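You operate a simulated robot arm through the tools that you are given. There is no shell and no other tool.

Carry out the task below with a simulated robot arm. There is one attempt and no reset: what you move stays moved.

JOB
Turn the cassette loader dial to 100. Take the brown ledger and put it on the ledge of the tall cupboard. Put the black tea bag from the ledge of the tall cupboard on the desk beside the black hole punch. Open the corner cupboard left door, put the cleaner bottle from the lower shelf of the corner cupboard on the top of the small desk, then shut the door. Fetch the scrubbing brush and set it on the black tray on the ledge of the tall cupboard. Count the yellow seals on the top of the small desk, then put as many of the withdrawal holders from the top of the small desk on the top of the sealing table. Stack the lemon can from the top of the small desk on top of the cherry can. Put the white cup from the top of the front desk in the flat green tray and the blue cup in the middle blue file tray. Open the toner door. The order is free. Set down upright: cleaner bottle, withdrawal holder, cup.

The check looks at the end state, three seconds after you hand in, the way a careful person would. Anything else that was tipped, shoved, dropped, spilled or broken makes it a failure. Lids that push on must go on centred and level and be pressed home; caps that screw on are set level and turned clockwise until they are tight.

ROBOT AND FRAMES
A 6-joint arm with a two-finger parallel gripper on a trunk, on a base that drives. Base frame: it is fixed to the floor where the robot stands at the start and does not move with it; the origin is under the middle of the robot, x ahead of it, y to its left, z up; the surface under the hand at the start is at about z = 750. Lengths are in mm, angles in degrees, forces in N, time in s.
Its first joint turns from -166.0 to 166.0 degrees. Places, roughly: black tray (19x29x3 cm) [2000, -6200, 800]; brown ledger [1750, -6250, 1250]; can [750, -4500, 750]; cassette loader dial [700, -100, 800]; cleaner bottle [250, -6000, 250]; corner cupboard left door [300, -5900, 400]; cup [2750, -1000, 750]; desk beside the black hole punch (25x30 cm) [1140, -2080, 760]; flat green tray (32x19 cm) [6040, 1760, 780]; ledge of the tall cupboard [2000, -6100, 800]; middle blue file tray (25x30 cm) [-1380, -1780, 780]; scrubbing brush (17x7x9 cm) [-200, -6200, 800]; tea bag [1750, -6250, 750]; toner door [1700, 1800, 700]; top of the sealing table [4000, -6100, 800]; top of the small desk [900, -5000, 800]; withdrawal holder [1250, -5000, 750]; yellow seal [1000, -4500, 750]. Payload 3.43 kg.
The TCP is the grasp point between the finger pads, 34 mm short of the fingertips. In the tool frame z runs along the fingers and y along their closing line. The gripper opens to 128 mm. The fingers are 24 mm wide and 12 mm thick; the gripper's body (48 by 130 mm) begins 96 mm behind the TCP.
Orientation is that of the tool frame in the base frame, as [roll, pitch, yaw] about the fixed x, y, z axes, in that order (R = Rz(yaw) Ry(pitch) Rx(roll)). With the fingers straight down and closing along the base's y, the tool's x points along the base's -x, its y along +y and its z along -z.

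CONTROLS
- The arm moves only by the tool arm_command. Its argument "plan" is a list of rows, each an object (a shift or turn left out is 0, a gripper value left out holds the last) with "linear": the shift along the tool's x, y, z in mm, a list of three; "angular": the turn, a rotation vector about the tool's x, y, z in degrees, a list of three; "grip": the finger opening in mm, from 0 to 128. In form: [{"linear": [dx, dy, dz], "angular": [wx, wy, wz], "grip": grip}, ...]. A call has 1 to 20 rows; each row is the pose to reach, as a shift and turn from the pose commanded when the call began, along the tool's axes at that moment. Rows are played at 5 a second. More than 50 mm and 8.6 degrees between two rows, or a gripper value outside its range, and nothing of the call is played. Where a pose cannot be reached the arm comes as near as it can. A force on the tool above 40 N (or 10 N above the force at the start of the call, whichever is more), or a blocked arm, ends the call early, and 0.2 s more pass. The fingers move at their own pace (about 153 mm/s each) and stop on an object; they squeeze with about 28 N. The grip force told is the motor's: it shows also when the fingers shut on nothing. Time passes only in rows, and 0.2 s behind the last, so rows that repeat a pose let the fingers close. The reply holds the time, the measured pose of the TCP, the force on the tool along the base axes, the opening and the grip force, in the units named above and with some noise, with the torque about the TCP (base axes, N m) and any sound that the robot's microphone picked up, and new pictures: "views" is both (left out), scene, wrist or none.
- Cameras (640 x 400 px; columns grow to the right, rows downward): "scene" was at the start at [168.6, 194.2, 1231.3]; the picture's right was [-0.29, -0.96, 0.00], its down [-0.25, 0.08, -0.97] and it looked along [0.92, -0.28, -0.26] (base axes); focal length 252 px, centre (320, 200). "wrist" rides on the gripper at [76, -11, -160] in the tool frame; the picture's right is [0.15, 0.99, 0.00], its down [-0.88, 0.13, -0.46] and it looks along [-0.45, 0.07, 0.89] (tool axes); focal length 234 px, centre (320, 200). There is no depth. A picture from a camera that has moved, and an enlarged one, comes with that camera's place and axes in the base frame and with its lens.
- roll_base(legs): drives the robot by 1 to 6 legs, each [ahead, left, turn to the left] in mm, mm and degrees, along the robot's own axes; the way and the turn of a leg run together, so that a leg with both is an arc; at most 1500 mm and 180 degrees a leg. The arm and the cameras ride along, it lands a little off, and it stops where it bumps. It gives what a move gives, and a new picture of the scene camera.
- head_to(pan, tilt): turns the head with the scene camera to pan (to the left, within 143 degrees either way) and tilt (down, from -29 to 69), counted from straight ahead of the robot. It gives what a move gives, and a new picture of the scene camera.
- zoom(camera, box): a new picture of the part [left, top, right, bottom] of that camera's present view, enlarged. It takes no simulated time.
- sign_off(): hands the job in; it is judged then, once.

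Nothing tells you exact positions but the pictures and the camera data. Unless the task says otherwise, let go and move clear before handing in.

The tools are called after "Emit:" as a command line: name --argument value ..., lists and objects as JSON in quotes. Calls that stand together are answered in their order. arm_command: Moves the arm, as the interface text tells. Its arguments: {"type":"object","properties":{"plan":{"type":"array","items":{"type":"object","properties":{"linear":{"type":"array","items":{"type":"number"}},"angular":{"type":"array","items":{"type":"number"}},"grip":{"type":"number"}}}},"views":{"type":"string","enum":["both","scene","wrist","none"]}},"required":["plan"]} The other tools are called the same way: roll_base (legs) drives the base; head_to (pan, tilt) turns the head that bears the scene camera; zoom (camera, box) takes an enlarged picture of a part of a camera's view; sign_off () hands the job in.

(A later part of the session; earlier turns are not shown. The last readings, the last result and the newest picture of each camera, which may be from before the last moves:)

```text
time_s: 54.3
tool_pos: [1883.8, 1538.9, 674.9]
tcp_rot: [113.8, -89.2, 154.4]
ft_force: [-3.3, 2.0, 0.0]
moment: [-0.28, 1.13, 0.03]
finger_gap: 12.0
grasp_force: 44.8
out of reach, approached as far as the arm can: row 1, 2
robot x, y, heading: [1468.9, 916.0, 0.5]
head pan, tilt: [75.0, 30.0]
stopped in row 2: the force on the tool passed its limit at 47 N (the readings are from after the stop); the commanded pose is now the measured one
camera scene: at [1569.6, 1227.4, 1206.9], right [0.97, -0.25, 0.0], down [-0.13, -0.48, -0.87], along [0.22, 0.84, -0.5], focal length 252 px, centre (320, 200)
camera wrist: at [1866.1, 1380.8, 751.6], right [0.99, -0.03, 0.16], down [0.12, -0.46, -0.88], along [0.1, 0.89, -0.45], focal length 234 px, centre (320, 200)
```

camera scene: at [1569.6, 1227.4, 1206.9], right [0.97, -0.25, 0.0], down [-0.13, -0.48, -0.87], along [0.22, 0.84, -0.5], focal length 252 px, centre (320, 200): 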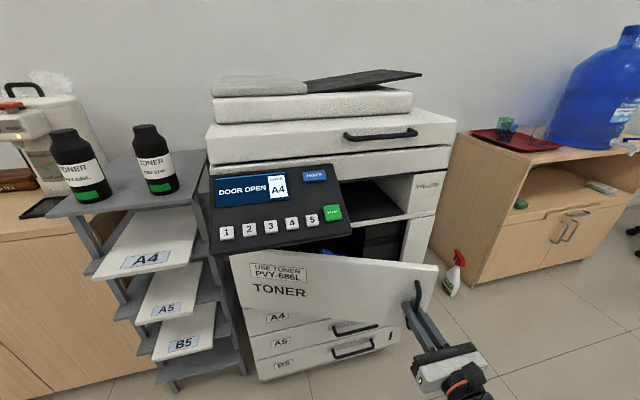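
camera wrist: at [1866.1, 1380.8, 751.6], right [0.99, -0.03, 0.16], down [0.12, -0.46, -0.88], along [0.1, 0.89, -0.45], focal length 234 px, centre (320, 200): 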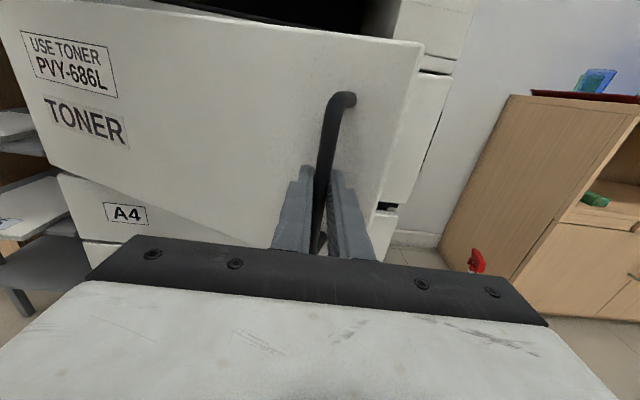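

The door stands at about 23° and the arm is near a joint limit in this posture. I release the handle and back off, then will push the door from inside with the tool pointing down.

Emit:
arm_command --plan '[{"linear": [0, 0, 0], "grip": 50}, {"linear": [0, 0, 0], "grip": 50}, {"linear": [0, 5, -30], "grip": 50}, {"linear": [0, 10, -60], "grip": 50}, {"linear": [20, 20, -90], "grip": 50}, {"linear": [50, 30, -110], "grip": 50}]' --views "wrist"

```text
time_s: 55.7
tool_pos: [1915.5, 1438.5, 728.3]
tcp_rot: [122.7, -89.3, 145.5]
ft_force: [0.8, 0.3, 0.3]
moment: [0.05, 0.01, -0.01]
finger_gap: 50.0
grasp_force: 0.0
out of reach, approached as far as the arm can: row 5, 6
robot x, y, heading: [1471.5, 916.0, 0.4]
head pan, tilt: [75.0, 30.0]
camera wrist: at [1896.9, 1280.0, 805.2], right [0.99, -0.03, 0.16], down [0.13, -0.47, -0.88], along [0.1, 0.88, -0.46], focal length 234 px, centre (320, 200)
```

wrist: 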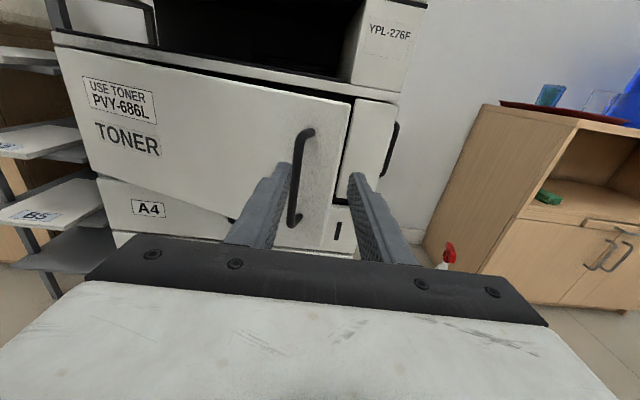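

Emit:
arm_command --plan '[{"linear": [20, 1, -9], "angular": [4.62, -4.62, -4.62]}, {"linear": [40, 1, -18], "angular": [9.24, -9.24, -9.24]}, {"linear": [60, 2, -28], "angular": [13.86, -13.86, -13.86]}, {"linear": [80, 2, -37], "angular": [18.48, -18.48, -18.48]}, {"linear": [100, 3, -46], "angular": [23.1, -23.1, -23.1]}, {"linear": [120, 4, -55], "angular": [27.72, -27.72, -27.72]}, {"linear": [140, 5, -64], "angular": [32.34, -32.34, -32.34]}, {"linear": [160, 5, -74], "angular": [36.96, -36.96, -36.96]}, {"linear": [180, 6, -83], "angular": [41.58, -41.58, -41.58]}, {"linear": [200, 7, -92], "angular": [46.2, -46.2, -46.2]}, {"linear": [215, 8, -101], "angular": [50.82, -50.82, -50.82]}, {"linear": [230, 8, -110], "angular": [55.44, -55.44, -55.44]}, {"linear": [245, 9, -120], "angular": [60.06, -60.06, -60.06]}, {"linear": [260, 10, -130], "angular": [64.68, -64.68, -64.68]}, {"linear": [272, 10, -138], "angular": [69.28, -69.28, -69.28], "grip": 0}, {"linear": [272, 10, -138], "angular": [69.28, -69.28, -69.28], "grip": 0}]' --views "wrist"

```text
time_s: 59.1
tool_pos: [1917.6, 1301.3, 1001.2]
tcp_rot: [-179.7, 0.6, 178.0]
ft_force: [-0.5, 0.3, 0.9]
moment: [0.02, 0.01, 0.0]
finger_gap: 0.0
grasp_force: 28.0
robot x, y, heading: [1469.5, 914.5, 0.5]
head pan, tilt: [75.0, 30.0]
camera wrist: at [1838.9, 1293.2, 1161.2], right [-0.11, 0.99, -0.01], down [0.88, 0.1, 0.47], along [0.46, 0.05, -0.89], focal length 234 px, centre (320, 200)
```

wrist: 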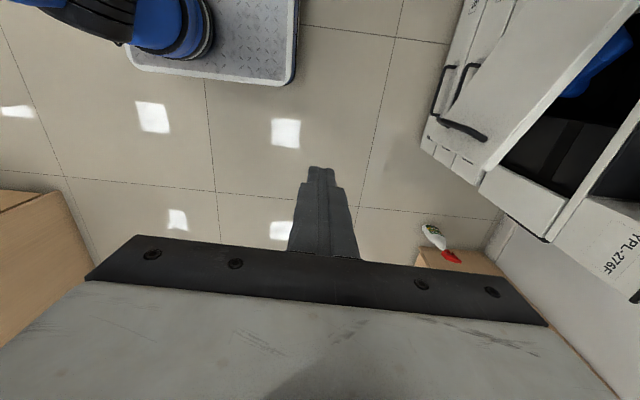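

I back the base 300 mm so the arm can push the door past the mast, keeping the arm high.

Emit:
roll_base --legs '[[-300, 0, 0]]'

Emit:
arm_command --plan '[{"linear": [0, 0, 0]}]' --views "wrist"

```text
time_s: 61.2
tool_pos: [1618.8, 1296.9, 1001.7]
tcp_rot: [-179.7, 0.6, 178.0]
ft_force: [0.7, 0.1, 0.1]
moment: [-0.02, -0.01, 0.01]
finger_gap: 0.2
grasp_force: 28.4
robot x, y, heading: [1168.0, 914.6, 0.3]
head pan, tilt: [75.0, 30.0]
camera scene: at [1270.7, 1225.3, 1206.9], right [0.97, -0.25, 0.0], down [-0.13, -0.48, -0.87], along [0.22, 0.84, -0.5], focal length 252 px, centre (320, 200)
```

scene: 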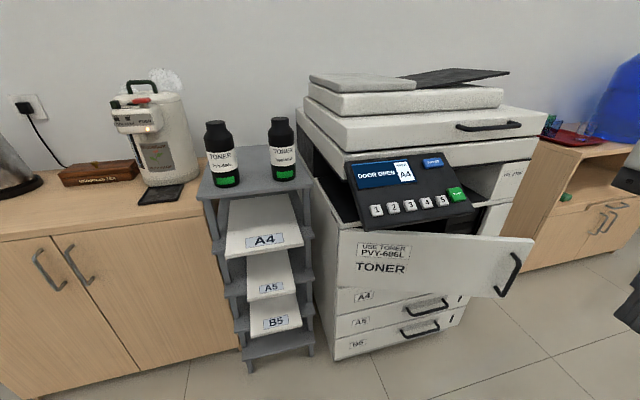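

```text
time_s: 61.6
tool_pos: [1619.3, 1298.6, 1000.8]
tcp_rot: [-179.7, 0.6, 178.1]
ft_force: [-0.4, -0.3, 0.0]
moment: [0.01, -0.04, 0.01]
finger_gap: 0.0
grasp_force: 27.9
robot x, y, heading: [1170.1, 913.0, 0.5]
head pan, tilt: [75.0, 30.0]
camera wrist: at [1540.0, 1290.7, 1161.1], right [-0.11, 0.99, -0.01], down [0.88, 0.1, 0.46], along [0.46, 0.05, -0.89], focal length 234 px, centre (320, 200)
```

wrist: 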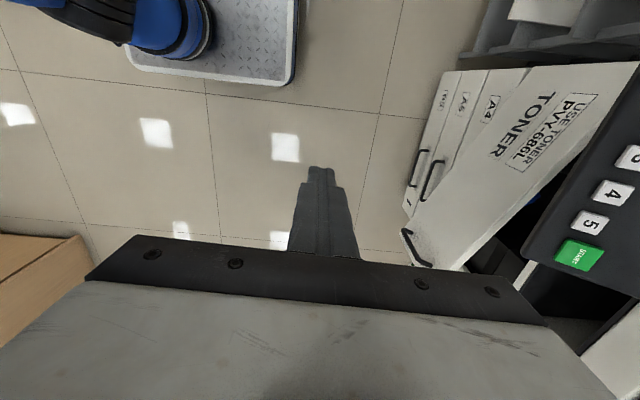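

From here the door tip is near (1900, 1567). I move the closed fingers over toward the gap behind the door edge and look.

Emit:
arm_command --plan '[{"linear": [-35, 30, 0]}, {"linear": [-70, 60, 0]}, {"linear": [-105, 90, 0]}, {"linear": [-140, 120, 0]}, {"linear": [-175, 155, 0]}, {"linear": [-210, 190, 0]}, {"linear": [-240, 225, 0]}, {"linear": [-265, 255, 0]}, {"linear": [-279, 272, 0]}, {"linear": [-279, 272, 0]}]' --views "both"

```text
time_s: 63.8
tool_pos: [1901.0, 1550.6, 992.0]
tcp_rot: [-179.8, 0.7, 178.1]
ft_force: [-0.6, 0.1, -0.1]
moment: [0.01, 0.01, 0.05]
finger_gap: 0.0
grasp_force: 28.1
out of reach, approached as far as the arm can: row 9, 10
robot x, y, heading: [1173.7, 915.1, 0.3]
head pan, tilt: [75.0, 30.0]
camera scene: at [1270.7, 1225.4, 1206.9], right [0.97, -0.25, 0.0], down [-0.13, -0.48, -0.87], along [0.22, 0.84, -0.5], focal length 252 px, centre (320, 200)
camera wrist: at [1822.1, 1542.2, 1152.0], right [-0.11, 0.99, 0.0], down [0.88, 0.1, 0.47], along [0.46, 0.05, -0.88], focal length 234 px, centre (320, 200)
```

scene: 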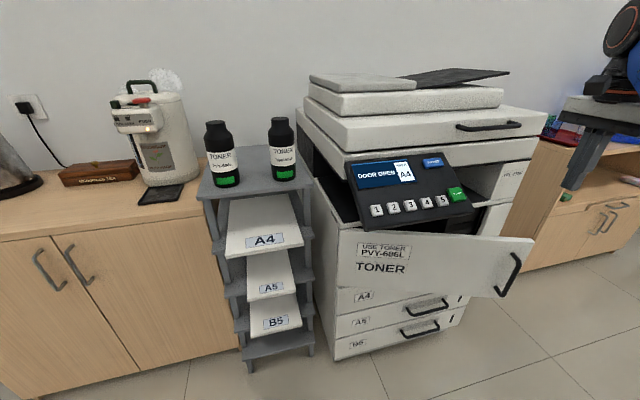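
wrist: 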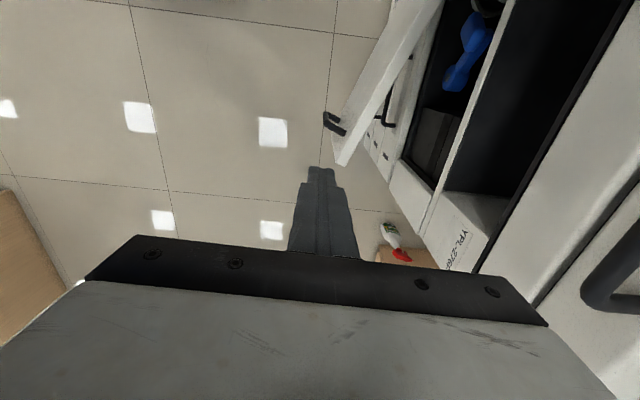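

The reach is marginal here, so I shift the base ahead 150 mm before inserting the fingers behind the door.

Emit:
roll_base --legs '[[150, 0, 0]]'

```text
time_s: 65.1
tool_pos: [2048.6, 1550.4, 991.8]
tcp_rot: [-179.9, 0.7, 177.9]
ft_force: [0.8, 1.0, -0.4]
moment: [0.0, 0.0, 0.02]
finger_gap: 0.0
grasp_force: 28.1
robot x, y, heading: [1319.9, 915.1, 0.3]
head pan, tilt: [75.0, 30.0]
camera scene: at [1419.6, 1226.0, 1206.9], right [0.97, -0.25, 0.0], down [-0.13, -0.48, -0.87], along [0.22, 0.84, -0.5], focal length 252 px, centre (320, 200)
```

scene: 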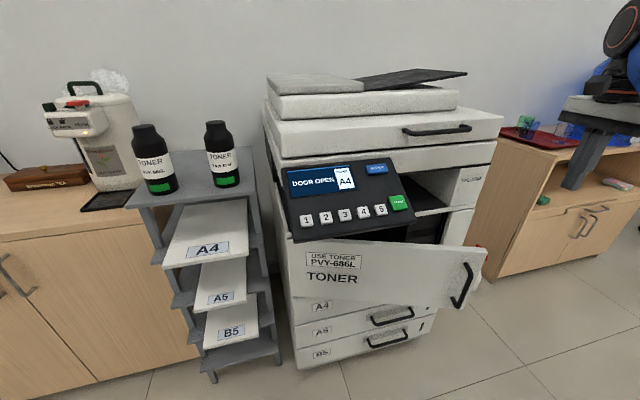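

Emit:
arm_command --plan '[{"linear": [5, 8, 45]}, {"linear": [15, 20, 90]}, {"linear": [30, 40, 130]}, {"linear": [45, 65, 170]}, {"linear": [51, 80, 212]}, {"linear": [51, 80, 212]}]' --views "both"

```text
time_s: 66.5
tool_pos: [2005.3, 1633.0, 779.1]
tcp_rot: [-179.9, 0.7, 177.9]
ft_force: [0.2, 0.0, 0.2]
moment: [0.01, 0.01, 0.02]
finger_gap: 0.1
grasp_force: 27.7
robot x, y, heading: [1316.1, 916.5, 0.1]
head pan, tilt: [75.0, 30.0]
camera scene: at [1419.5, 1226.0, 1206.9], right [0.97, -0.25, 0.0], down [-0.13, -0.48, -0.87], along [0.22, 0.84, -0.5], focal length 252 px, centre (320, 200)
camera wrist: at [1925.9, 1624.8, 939.2], right [-0.11, 0.99, 0.0], down [0.88, 0.1, 0.47], along [0.46, 0.05, -0.88], focal length 234 px, centre (320, 200)
```

scene: 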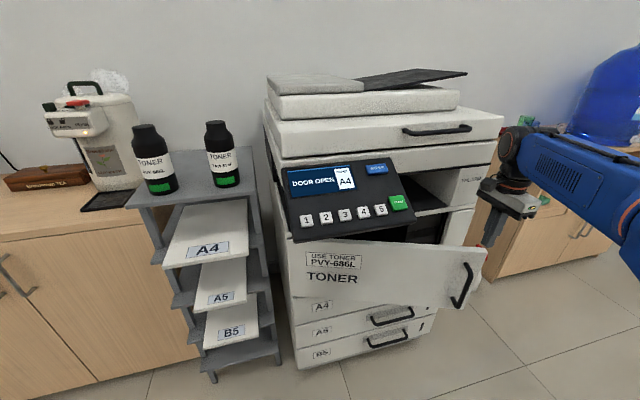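
wrist: 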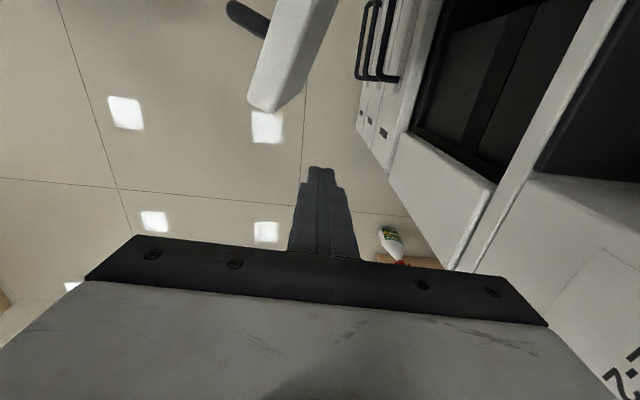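

The fingertips hang just right of the door edge, behind its inner face. I move in behind the door and push it open along its arc.

Emit:
arm_command --plan '[{"linear": [48, -1.8, 0]}, {"linear": [95, -1.5, 0]}, {"linear": [106.2, -12.9, 0]}, {"linear": [114.5, -38.9, 0]}, {"linear": [126.2, -68.3, 0]}, {"linear": [139.9, -96.6, 0]}, {"linear": [153.3, -120.6, 0]}, {"linear": [168.2, -143.7, 0]}, {"linear": [187, -169.2, 0]}, {"linear": [187, -169.2, 0]}]' --views "both"

```text
time_s: 68.7
tool_pos: [1811.1, 1469.3, 778.5]
tcp_rot: [-179.9, 0.7, 177.9]
ft_force: [-0.3, 0.6, 0.3]
moment: [0.03, -0.01, 0.03]
finger_gap: 0.0
grasp_force: 27.8
robot x, y, heading: [1319.3, 918.8, 0.0]
head pan, tilt: [75.0, 30.0]
camera scene: at [1419.6, 1225.9, 1206.9], right [0.97, -0.26, 0.0], down [-0.13, -0.48, -0.87], along [0.22, 0.84, -0.5], focal length 252 px, centre (320, 200)
camera wrist: at [1732.1, 1461.5, 937.9], right [-0.11, 0.99, 0.0], down [0.88, 0.1, 0.47], along [0.46, 0.05, -0.88], focal length 234 px, centre (320, 200)
```

scene: 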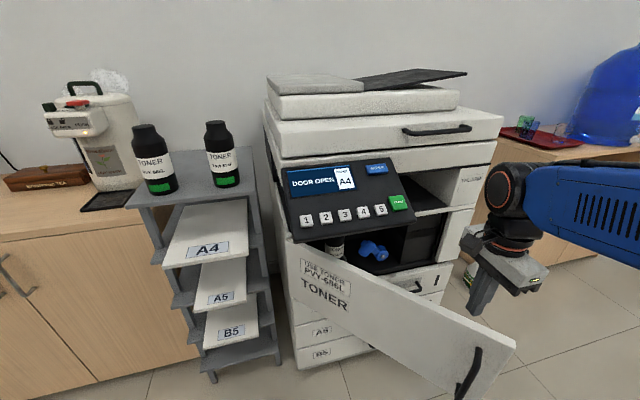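
wrist: 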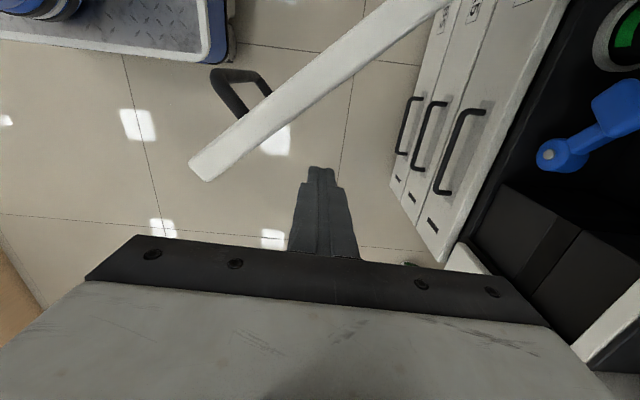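

The door swings freely and is near 50°. I keep pushing to about 80°.

Emit:
arm_command --plan '[{"linear": [18.3, -20.7, 0]}, {"linear": [38.5, -42, 0]}, {"linear": [59.1, -60.5, 0]}, {"linear": [83.8, -80.1, 0]}, {"linear": [109.5, -98.1, 0]}, {"linear": [133.5, -112, 0]}, {"linear": [158, -124.7, 0]}, {"linear": [186.9, -137.1, 0]}, {"linear": [216.5, -147.5, 0]}, {"linear": [243.2, -155, 0]}, {"linear": [243.2, -155, 0]}]' --views "both"

```text
time_s: 71.1
tool_pos: [1563.5, 1322.6, 776.6]
tcp_rot: [-179.9, 0.7, 177.9]
ft_force: [-0.4, 0.8, 0.0]
moment: [-0.01, -0.01, 0.02]
finger_gap: 0.0
grasp_force: 28.6
robot x, y, heading: [1314.1, 916.0, 0.3]
head pan, tilt: [75.0, 30.0]
camera scene: at [1419.6, 1225.8, 1206.9], right [0.97, -0.26, 0.0], down [-0.13, -0.48, -0.87], along [0.22, 0.84, -0.5], focal length 252 px, centre (320, 200)
camera wrist: at [1484.7, 1315.1, 935.4], right [-0.11, 0.99, 0.0], down [0.88, 0.1, 0.47], along [0.46, 0.05, -0.88], focal length 234 px, centre (320, 200)
```

scene: 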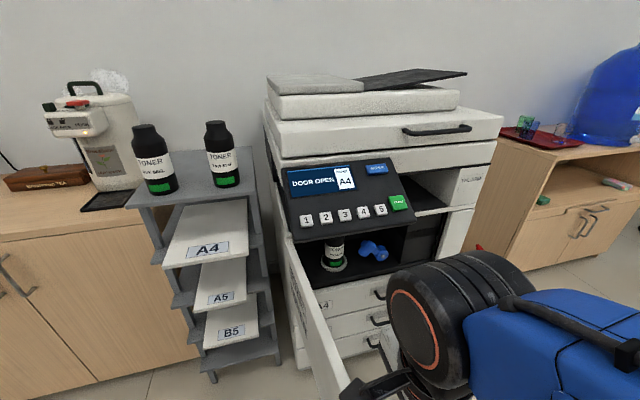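
wrist: 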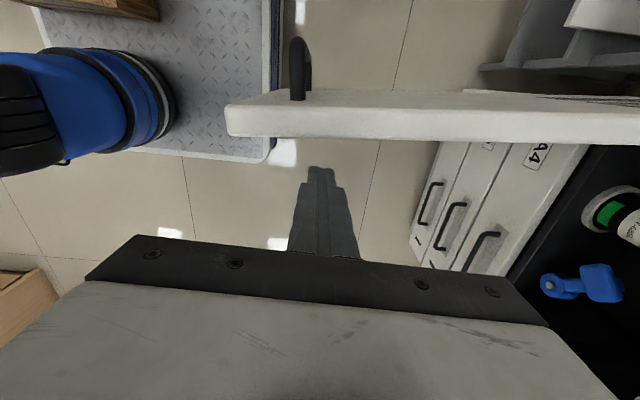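

The toner door now stands about 90° open. I swing the arm away from it and raise it.

Emit:
arm_command --plan '[{"linear": [-42, -8, 0]}, {"linear": [-84, -17, 0]}, {"linear": [-126, -25, -10]}, {"linear": [-168, -34, -40]}, {"linear": [-210, -42, -80]}, {"linear": [-250, -50, -110]}, {"linear": [-280, -59, -145]}, {"linear": [-290, -80, -190]}, {"linear": [-290, -110, -225]}, {"linear": [-290, -140, -260]}, {"linear": [-285, -175, -290]}, {"linear": [-275, -215, -320]}, {"linear": [-260, -255, -335]}, {"linear": [-250, -300, -335]}, {"linear": [-240, -345, -335]}, {"linear": [-230, -390, -335]}]' --views "scene"

```text
refused: row 4 steps farther than a row can; nothing moved
```

Emit:
arm_command --plan '[{"linear": [-42, -8, 0]}, {"linear": [-84, -17, 0]}, {"linear": [-126, -25, -10]}, {"linear": [-160, -32, -40]}, {"linear": [-195, -40, -70]}, {"linear": [-230, -48, -100]}, {"linear": [-260, -56, -135]}, {"linear": [-280, -75, -175]}, {"linear": [-285, -105, -210]}, {"linear": [-285, -135, -245]}, {"linear": [-280, -170, -275]}, {"linear": [-270, -205, -305]}, {"linear": [-260, -245, -325]}, {"linear": [-250, -290, -335]}, {"linear": [-240, -335, -335]}, {"linear": [-230, -380, -335]}]' --views "scene"

```text
time_s: 74.5
tool_pos: [1776.1, 934.7, 1114.6]
tcp_rot: [-179.9, 0.7, 177.9]
ft_force: [0.6, -0.2, -0.9]
moment: [-0.01, 0.06, -0.01]
finger_gap: 0.0
grasp_force: 28.1
robot x, y, heading: [1319.2, 916.9, 0.3]
head pan, tilt: [75.0, 30.0]
camera scene: at [1419.7, 1225.9, 1206.9], right [0.97, -0.25, 0.0], down [-0.13, -0.48, -0.87], along [0.22, 0.84, -0.5], focal length 252 px, centre (320, 200)
```

scene: 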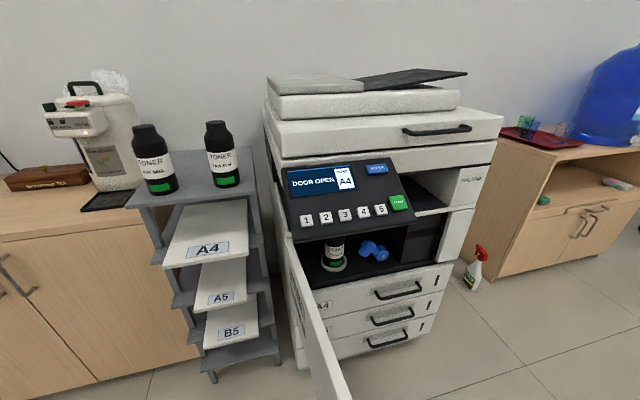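

Toner door done. Now I look toward the front desk and the way ahead.

Emit:
roll_base --legs '[[0, -120, 0]]'

Emit:
head_to --pan -20 --tilt 20

Emit:
head_to --pan 15 --tilt 15

```text
time_s: 75.8
tool_pos: [1776.7, 816.4, 1115.1]
tcp_rot: [-179.9, 0.7, 177.9]
ft_force: [-0.5, -0.4, 0.0]
moment: [-0.02, 0.0, 0.01]
finger_gap: 0.1
grasp_force: 28.0
robot x, y, heading: [1316.5, 799.2, 0.2]
head pan, tilt: [75.0, 30.0]
camera scene: at [1419.9, 1107.4, 1206.9], right [0.97, -0.25, 0.0], down [-0.13, -0.48, -0.87], along [0.22, 0.84, -0.5], focal length 252 px, centre (320, 200)
```

scene: 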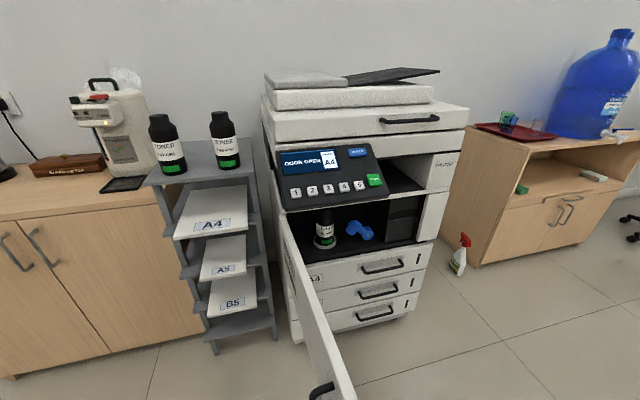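

```text
time_s: 77.5
tool_pos: [1776.2, 816.3, 1114.7]
tcp_rot: [-179.8, 0.6, 178.0]
ft_force: [0.4, -0.4, 0.3]
moment: [-0.03, -0.01, -0.01]
finger_gap: 0.1
grasp_force: 28.0
robot x, y, heading: [1320.6, 794.0, 0.4]
head pan, tilt: [-20.0, 20.0]
camera scene: at [1484.6, 988.5, 1223.0], right [-0.34, -0.94, 0.0], down [-0.32, 0.12, -0.94], along [0.88, -0.32, -0.34], focal length 252 px, centre (320, 200)
```

scene: 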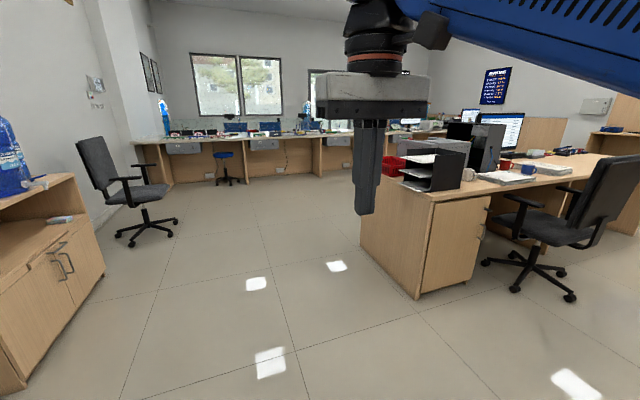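

```text
time_s: 78.5
tool_pos: [1776.3, 816.5, 1114.8]
tcp_rot: [-179.9, 0.7, 178.0]
ft_force: [0.0, -0.4, -0.8]
moment: [-0.01, 0.02, 0.03]
finger_gap: 0.1
grasp_force: 28.0
robot x, y, heading: [1318.3, 796.2, 0.0]
head pan, tilt: [15.0, 15.0]
camera scene: at [1487.0, 1044.4, 1231.1], right [0.26, -0.96, 0.0], down [-0.25, -0.07, -0.97], along [0.93, 0.25, -0.26], focal length 252 px, centre (320, 200)
```

scene: 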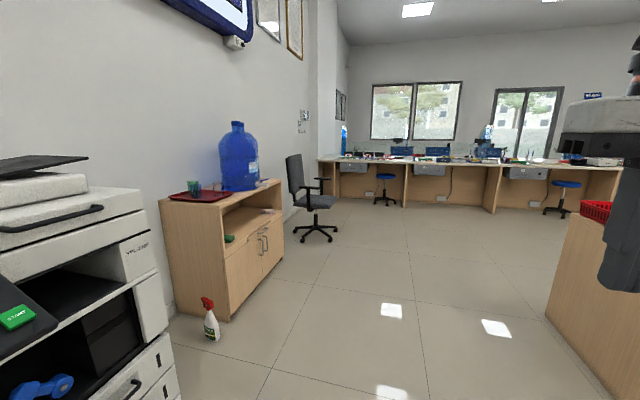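

I see the front desk with cups by the monitor, beyond x≈2565. I drive a bit ahead to look into the passage on its near side.

Emit:
roll_base --legs '[[550, 0, 0]]'

Emit:
head_to --pan -60 --tilt 25

```text
time_s: 81.7
tool_pos: [2328.6, 816.6, 1114.5]
tcp_rot: [-179.9, 0.7, 177.7]
ft_force: [0.6, -0.1, -0.4]
moment: [-0.02, 0.0, 0.01]
finger_gap: 0.2
grasp_force: 27.9
robot x, y, heading: [1875.4, 798.8, -0.1]
head pan, tilt: [15.0, 15.0]
camera scene: at [2039.7, 1045.9, 1231.1], right [0.26, -0.97, 0.0], down [-0.25, -0.07, -0.97], along [0.93, 0.25, -0.26], focal length 252 px, centre (320, 200)
```

scene: 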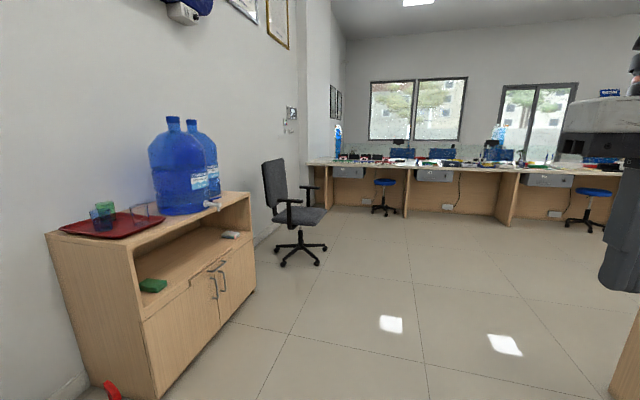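

```text
time_s: 83.1
tool_pos: [2328.1, 817.7, 1114.1]
tcp_rot: [-180.0, 0.8, 177.7]
ft_force: [-0.1, 0.0, -0.5]
moment: [-0.02, 0.0, -0.01]
finger_gap: 0.0
grasp_force: 27.8
robot x, y, heading: [1871.6, 798.5, 0.1]
head pan, tilt: [-60.0, 25.0]
camera scene: at [1995.8, 941.8, 1214.9], right [-0.86, -0.5, 0.0], down [-0.21, 0.37, -0.91], along [0.46, -0.78, -0.42], focal length 252 px, centre (320, 200)
```

scene: 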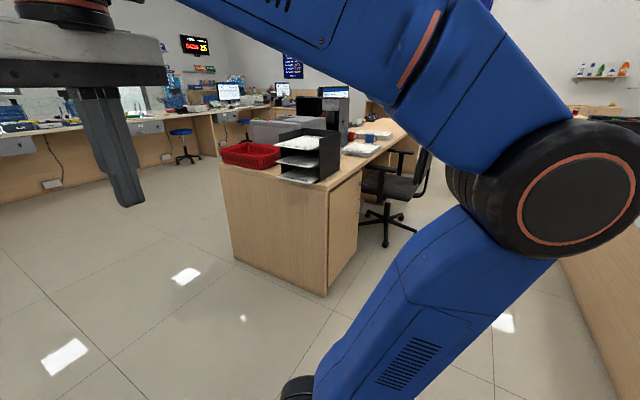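

Emit:
zoom --camera "scene" --box '[270, 70, 430, 200]'

Emit:
head_to --pan -35 --tilt 20

```text
3.08 times, centred on (350, 135) of scene
camera zoom: at [1995.8, 941.8, 1214.9], right [-0.86, -0.5, 0.0], down [-0.21, 0.37, -0.91], along [0.46, -0.78, -0.42], focal length 777 px, centre (228, 400)
```

zoom: 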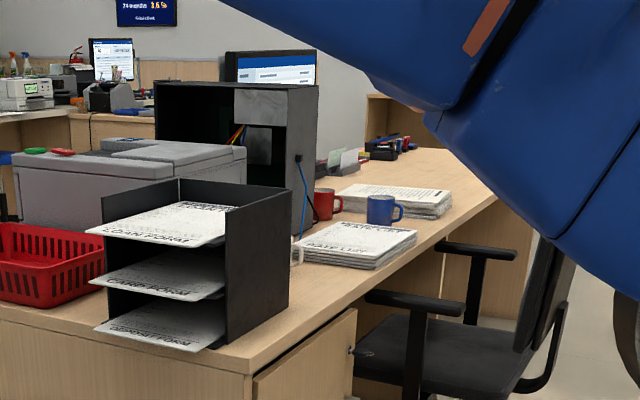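

```text
time_s: 84.0
tool_pos: [2328.9, 817.8, 1115.3]
tcp_rot: [-179.8, 0.8, 177.8]
ft_force: [-0.4, -0.1, -0.4]
moment: [-0.03, -0.01, 0.02]
finger_gap: 0.0
grasp_force: 28.1
robot x, y, heading: [1871.1, 800.6, -0.1]
head pan, tilt: [-35.0, 20.0]
camera scene: at [2025.9, 968.2, 1223.0], right [-0.57, -0.82, 0.0], down [-0.28, 0.2, -0.94], along [0.77, -0.54, -0.34], focal length 252 px, centre (320, 200)
```

scene: 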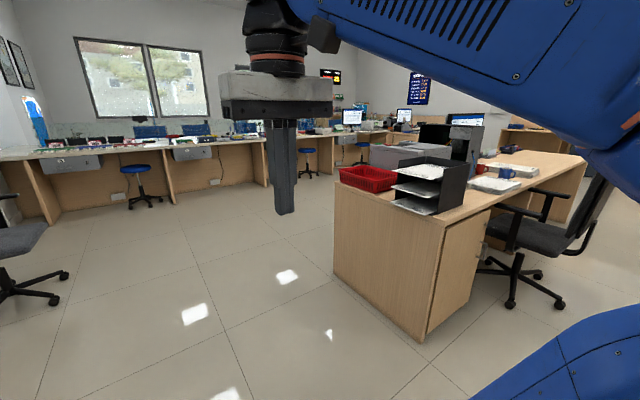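

White cup is near (2740, -626) and the blue one near (2731, -1142); a chair sits in front of the blue cup at about (2513, -1135). I strafe right into the passage, stopping clear of the chair.

Emit:
roll_base --legs '[[0, -1290, 0]]'

Emit:
head_to --pan -20 --tilt 35

```text
time_s: 90.4
tool_pos: [2335.9, -455.8, 1114.7]
tcp_rot: [-180.0, 0.7, 178.4]
ft_force: [0.4, -0.2, 0.0]
moment: [-0.02, 0.01, -0.02]
finger_gap: 0.0
grasp_force: 27.4
robot x, y, heading: [1879.4, -476.8, 0.5]
head pan, tilt: [-35.0, 20.0]
camera scene: at [2032.7, -306.5, 1223.0], right [-0.56, -0.83, 0.0], down [-0.28, 0.19, -0.94], along [0.78, -0.53, -0.34], focal length 252 px, centre (320, 200)
```

scene: 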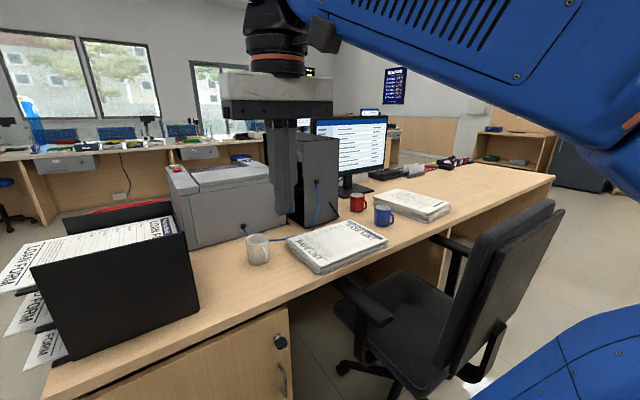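

```text
time_s: 91.2
tool_pos: [2336.7, -455.1, 1115.0]
tcp_rot: [-179.9, 0.8, 178.3]
ft_force: [-0.2, -0.1, 0.6]
moment: [0.0, 0.01, 0.02]
finger_gap: 0.2
grasp_force: 27.9
robot x, y, heading: [1879.9, -477.1, 0.5]
head pan, tilt: [-20.0, 35.0]
camera scene: at [2038.9, -283.2, 1199.2], right [-0.33, -0.94, 0.0], down [-0.54, 0.19, -0.82], along [0.77, -0.27, -0.57], focal length 252 px, centre (320, 200)
```

scene: 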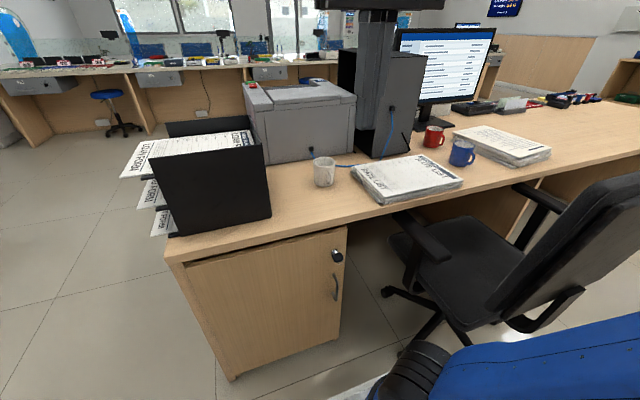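

Emit:
zoom --camera "scene" --box '[290, 130, 390, 210]'

Emit:
zoom --camera "scene" --box '[400, 100, 520, 190]'

```text
5.00 times, centred on (340, 170) of scene
camera zoom: at [2038.9, -283.2, 1199.2], right [-0.33, -0.94, 0.0], down [-0.54, 0.19, -0.82], along [0.77, -0.27, -0.57], focal length 1262 px, centre (220, 350)
```

zoom: 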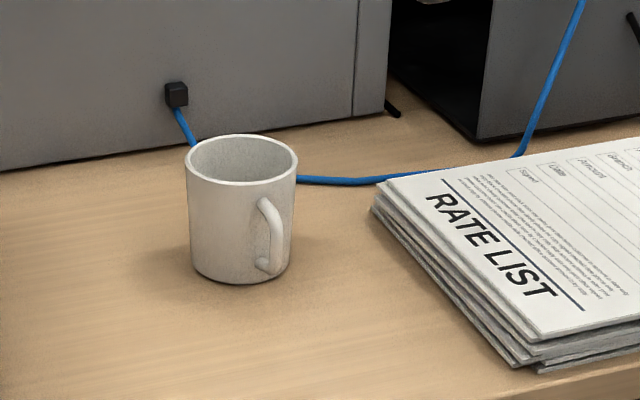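

```text
4.44 times, centred on (460, 145) of scene
camera zoom: at [2038.9, -283.2, 1199.2], right [-0.33, -0.94, 0.0], down [-0.54, 0.19, -0.82], along [0.77, -0.27, -0.57], focal length 1122 px, centre (-302, 444)
```

zoom: 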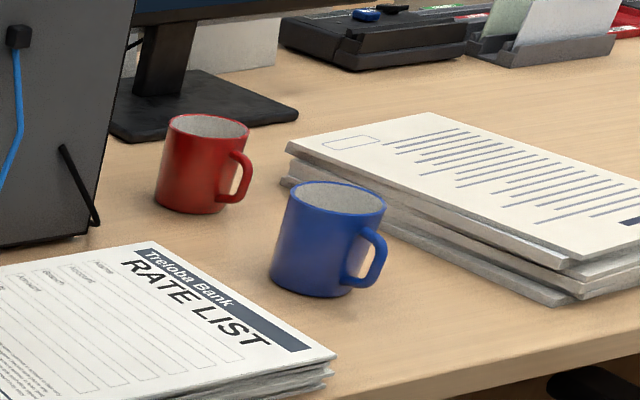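

The white cup stands at about (2735, -538), handle pointing toward me (-x), so closing along y is right. I hover above it with the gripper open.

Emit:
arm_command --plan '[{"linear": [-45, -10, 0], "grip": 120}, {"linear": [-90, -20, 0]}, {"linear": [-135, -30, 10]}, {"linear": [-180, -38, 25]}, {"linear": [-225, -45, 40]}, {"linear": [-270, -52, 55]}, {"linear": [-315, -60, 70]}, {"linear": [-360, -66, 90]}, {"linear": [-395, -71, 115]}, {"linear": [-401, -71, 115]}]' --views "both"

```text
time_s: 93.4
tool_pos: [2737.6, -537.3, 1004.9]
tcp_rot: [-180.0, 0.7, 178.2]
ft_force: [0.0, -0.5, 1.3]
moment: [0.02, -0.03, -0.01]
finger_gap: 120.1
grasp_force: 0.0
robot x, y, heading: [1881.3, -478.0, 0.6]
head pan, tilt: [-20.0, 35.0]
camera scene: at [2038.8, -283.1, 1199.1], right [-0.33, -0.94, 0.0], down [-0.54, 0.19, -0.82], along [0.77, -0.27, -0.57], focal length 252 px, centre (320, 200)
camera wrist: at [2659.4, -545.9, 1164.6], right [-0.12, 0.99, 0.0], down [0.88, 0.1, 0.47], along [0.46, 0.05, -0.88], focal length 234 px, centre (320, 200)
```

scene: 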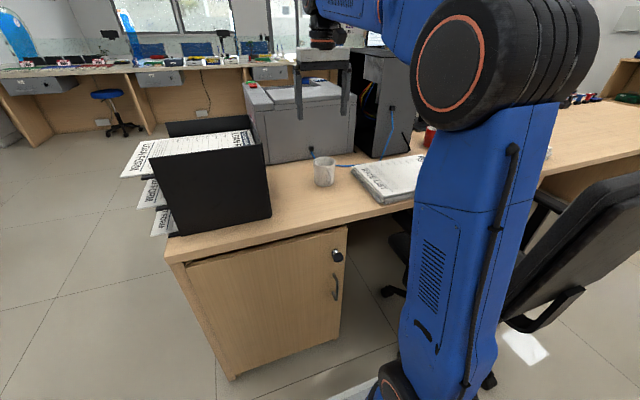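
wrist: 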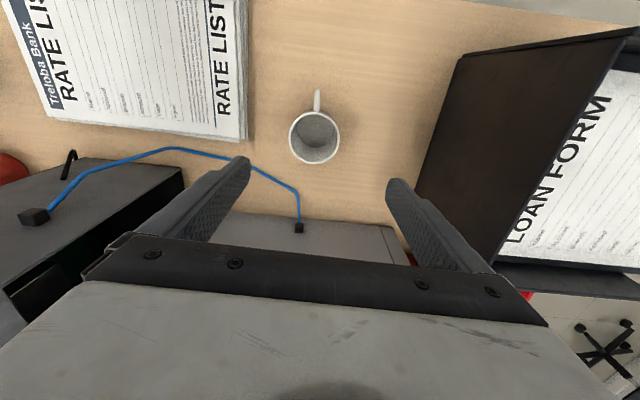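

The cup centre is about (2734, -546). I lower over it and close.

Emit:
arm_command --plan '[{"linear": [3, -9, 40]}, {"linear": [3, -9, 85]}, {"linear": [3, -9, 130]}, {"linear": [3, -9, 170]}, {"linear": [3, -9, 198]}, {"linear": [3, -9, 198]}, {"linear": [3, -9, 198], "grip": 60}, {"linear": [3, -9, 198], "grip": 60}, {"linear": [3, -9, 198], "grip": 60}]' --views "wrist"

```text
time_s: 95.4
tool_pos: [2738.2, -550.5, 806.7]
tcp_rot: [-179.9, 0.7, 178.3]
ft_force: [-0.4, 0.5, -0.5]
moment: [0.01, 0.01, 0.02]
finger_gap: 72.0
grasp_force: 28.2
robot x, y, heading: [1878.4, -473.7, 0.5]
head pan, tilt: [-20.0, 35.0]
camera wrist: at [2658.4, -557.4, 965.5], right [-0.12, 0.99, 0.0], down [0.88, 0.1, 0.47], along [0.46, 0.05, -0.88], focal length 234 px, centre (320, 200)
```

wrist: 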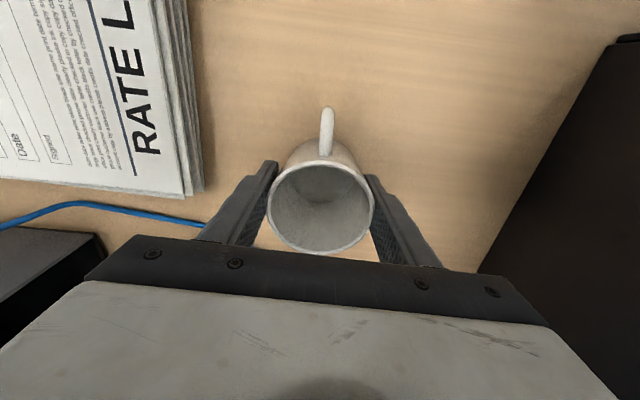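

The white cup is held. I lift it and retract the arm for driving.

Emit:
arm_command --plan '[{"linear": [0, 0, -40]}, {"linear": [0, 0, -85]}, {"linear": [0, 0, -130]}, {"linear": [0, 0, -175]}, {"linear": [30, 5, -210]}, {"linear": [70, 10, -240]}, {"linear": [110, 18, -265]}, {"linear": [155, 25, -285]}, {"linear": [200, 32, -300]}, {"linear": [245, 40, -305]}, {"linear": [290, 47, -305]}, {"linear": [335, 55, -305]}, {"linear": [375, 60, -305]}, {"linear": [400, 64, -305]}]' --views "wrist"

Emit:
head_to --pan 20 --tilt 12

```text
refused: row 6 steps farther than a row can; nothing moved
```

```text
time_s: 96.5
tool_pos: [2737.3, -548.9, 805.3]
tcp_rot: [-179.9, 0.7, 178.3]
ft_force: [-0.1, 0.8, -0.7]
moment: [-0.01, -0.02, -0.01]
finger_gap: 71.9
grasp_force: 28.4
robot x, y, heading: [1879.7, -475.2, 0.3]
head pan, tilt: [20.0, 12.0]
camera scene: at [2043.3, -221.1, 1236.0], right [0.35, -0.94, 0.0], down [-0.2, -0.07, -0.98], along [0.92, 0.34, -0.21], focal length 252 px, centre (320, 200)
```

scene: 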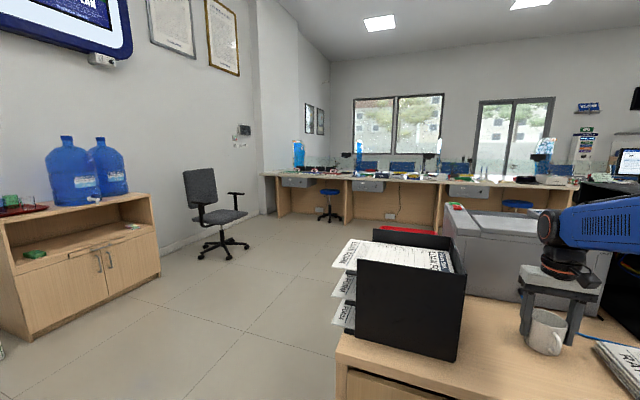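

Emit:
arm_command --plan '[{"linear": [0, 0, -40]}, {"linear": [0, 0, -85]}, {"linear": [0, 0, -130]}, {"linear": [0, 0, -175]}, {"linear": [20, 3, -215]}, {"linear": [55, 8, -245]}, {"linear": [95, 15, -265]}, {"linear": [138, 22, -285]}, {"linear": [180, 29, -300]}, {"linear": [225, 37, -305]}, {"linear": [270, 44, -305]}, {"linear": [315, 52, -305]}, {"linear": [360, 58, -305]}, {"linear": [400, 64, -305]}]' --views "wrist"

Emit:
zoom --camera "scene" --box '[260, 130, 580, 240]'

```text
time_s: 99.5
tool_pos: [2333.6, -470.6, 1106.7]
tcp_rot: [-179.8, 0.6, 178.1]
ft_force: [-0.1, 0.5, 0.0]
moment: [0.02, 0.04, 0.01]
finger_gap: 60.2
grasp_force: 0.1
robot x, y, heading: [1880.1, -475.6, 0.5]
head pan, tilt: [20.0, 12.0]
camera wrist: at [2255.0, -479.4, 1265.3], right [-0.12, 0.99, 0.0], down [0.88, 0.1, 0.47], along [0.46, 0.05, -0.89], focal length 234 px, centre (320, 200)
```

wrist: 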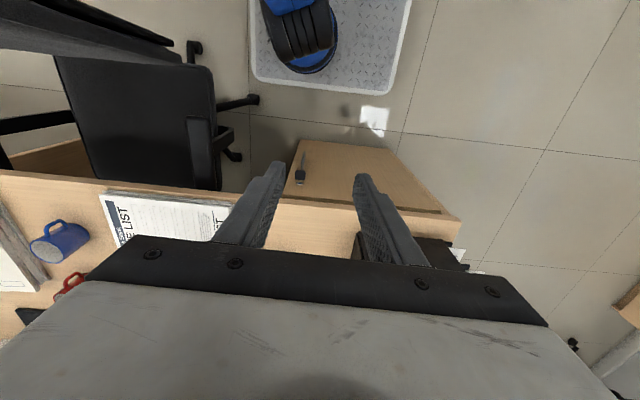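

```text
2.00 times, centred on (420, 185) of scene
camera zoom: at [2043.4, -220.9, 1236.0], right [0.35, -0.94, 0.0], down [-0.19, -0.07, -0.98], along [0.92, 0.34, -0.21], focal length 505 px, centre (120, 230)
```

zoom: 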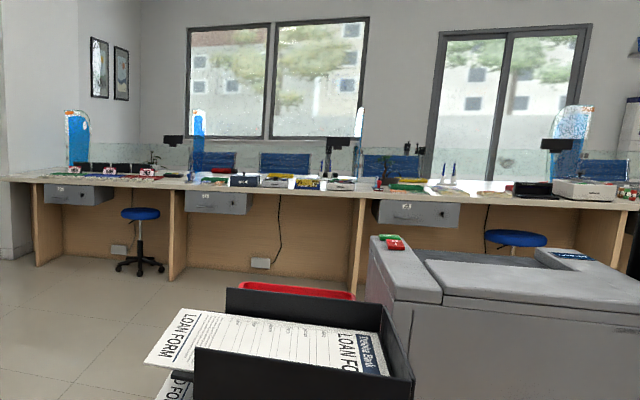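

The gripper is empty: the cup slipped out. I look at the desk to find it.

Emit:
head_to --pan -15 --tilt 40

```text
time_s: 100.5
tool_pos: [2333.6, -472.6, 1105.7]
tcp_rot: [-179.9, 0.7, 178.3]
ft_force: [0.0, 0.2, -0.1]
moment: [0.01, -0.01, 0.01]
finger_gap: 60.2
grasp_force: 0.1
robot x, y, heading: [1880.2, -474.9, 0.7]
head pan, tilt: [-15.0, 40.0]
camera scene: at [2038.2, -275.0, 1191.6], right [-0.25, -0.97, 0.0], down [-0.62, 0.16, -0.77], along [0.74, -0.19, -0.64], focal length 252 px, centre (320, 200)
```

scene: 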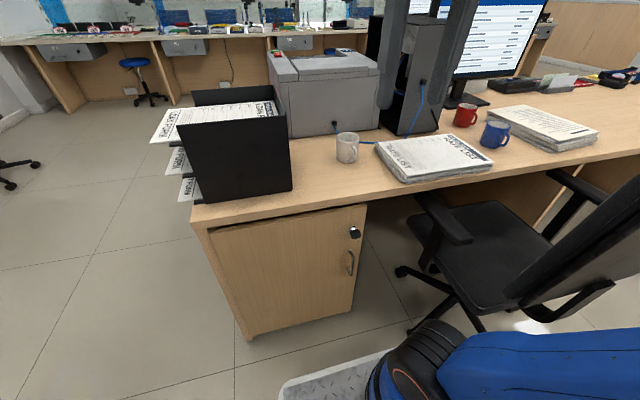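

The cup still stands upright where it was, so the fingers just slid off it. I go back, grip lower and harder, and lift slowly.

Emit:
arm_command --plan '[{"linear": [-40, -6, 0], "grip": 120}, {"linear": [-85, -12, 0]}, {"linear": [-130, -20, 0]}, {"linear": [-175, -27, 5]}, {"linear": [-220, -35, 20]}, {"linear": [-262, -42, 40]}, {"linear": [-305, -49, 60]}, {"linear": [-345, -56, 85]}, {"linear": [-380, -61, 115]}, {"linear": [-400, -64, 150]}, {"linear": [-400, -64, 195]}, {"linear": [-400, -64, 240]}, {"linear": [-400, -64, 280]}, {"linear": [-400, -64, 280]}]' --views "wrist"

```text
time_s: 103.5
tool_pos: [2733.0, -545.2, 833.7]
tcp_rot: [-179.9, 0.8, 178.3]
ft_force: [-0.7, -0.3, -0.9]
moment: [-0.03, 0.02, 0.02]
finger_gap: 120.1
grasp_force: 0.0
robot x, y, heading: [1881.6, -474.4, 0.7]
head pan, tilt: [-15.0, 40.0]
camera wrist: at [2654.5, -554.4, 993.1], right [-0.12, 0.99, 0.0], down [0.88, 0.1, 0.47], along [0.46, 0.05, -0.88], focal length 234 px, centre (320, 200)
```

wrist: 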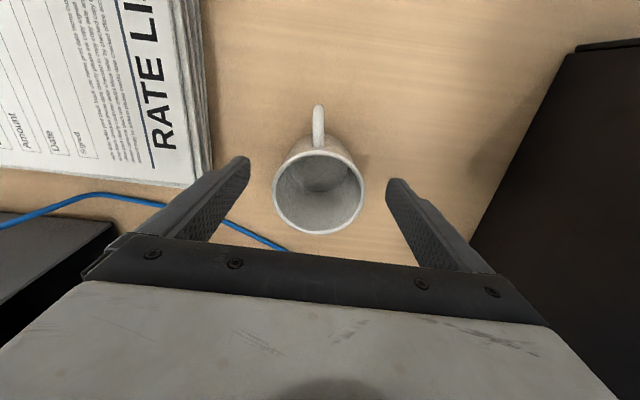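

Emit:
arm_command --plan '[{"linear": [0, -1.5, 20]}, {"linear": [0, -1.5, 38]}, {"linear": [0, -1.5, 40]}, {"linear": [0, -1.5, 40], "grip": 0}, {"linear": [0, -1.5, 40], "grip": 0}, {"linear": [0, -1.5, 40], "grip": 0}, {"linear": [0, -1.5, 40], "grip": 0}, {"linear": [0, -1.5, 36], "grip": 0}, {"linear": [0, -1.5, 30], "grip": 0}, {"linear": [0, -1.5, 24], "grip": 0}, {"linear": [0, -1.5, 18], "grip": 0}]' --views "both"

```text
time_s: 105.9
tool_pos: [2735.1, -549.3, 812.9]
tcp_rot: [-179.9, 0.8, 178.3]
ft_force: [-0.1, -0.2, -1.4]
moment: [-0.01, 0.0, 0.02]
finger_gap: 71.2
grasp_force: 28.0
robot x, y, heading: [1877.6, -476.5, 0.5]
head pan, tilt: [-15.0, 40.0]
camera scene: at [2038.3, -275.0, 1191.6], right [-0.25, -0.97, 0.0], down [-0.62, 0.16, -0.77], along [0.74, -0.19, -0.64], focal length 252 px, centre (320, 200)
camera wrist: at [2656.9, -557.5, 973.2], right [-0.12, 0.99, 0.0], down [0.88, 0.1, 0.47], along [0.46, 0.05, -0.88], focal length 234 px, centre (320, 200)
```

scene: 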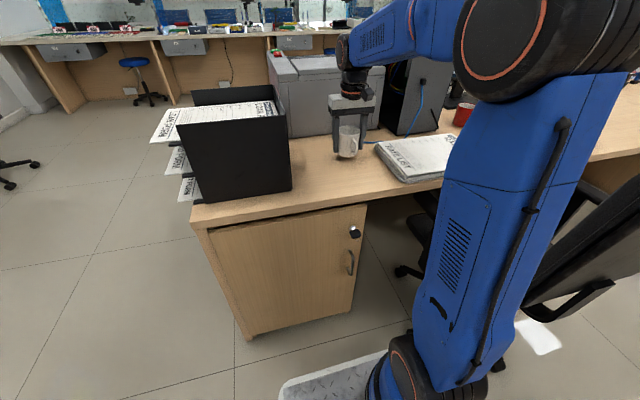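
wrist: 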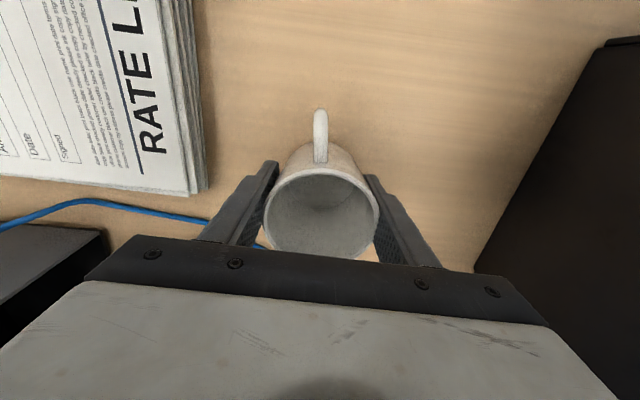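

Emit:
arm_command --plan '[{"linear": [0, 0, -10]}, {"linear": [0, 0, -20]}, {"linear": [0, 0, -30]}, {"linear": [0, 0, -40]}, {"linear": [0, 0, -52]}, {"linear": [0, 0, -64]}, {"linear": [0, 0, -76]}, {"linear": [0, 0, -88]}, {"linear": [0, 0, -100]}]' --views "both"

```text
time_s: 107.9
tool_pos: [2733.8, -549.6, 914.4]
tcp_rot: [-179.8, 0.7, 178.3]
ft_force: [0.9, 0.0, -2.3]
moment: [-0.03, -0.02, -0.01]
finger_gap: 71.3
grasp_force: 28.4
robot x, y, heading: [1877.6, -477.3, 0.5]
head pan, tilt: [-15.0, 40.0]
camera scene: at [2038.3, -275.0, 1191.6], right [-0.25, -0.97, 0.0], down [-0.62, 0.16, -0.77], along [0.74, -0.19, -0.64], focal length 252 px, centre (320, 200)
camera wrist: at [2655.4, -557.2, 1073.5], right [-0.12, 0.99, 0.0], down [0.88, 0.1, 0.47], along [0.46, 0.05, -0.88], focal length 234 px, centre (320, 200)
```

scene: 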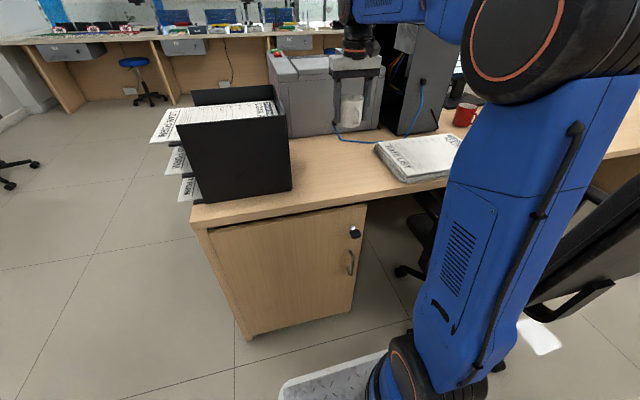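
wrist: 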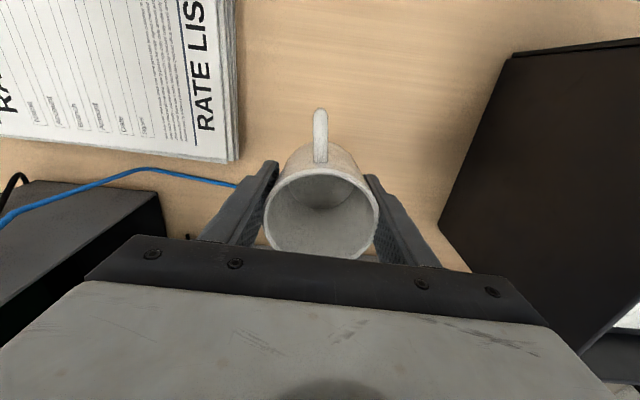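

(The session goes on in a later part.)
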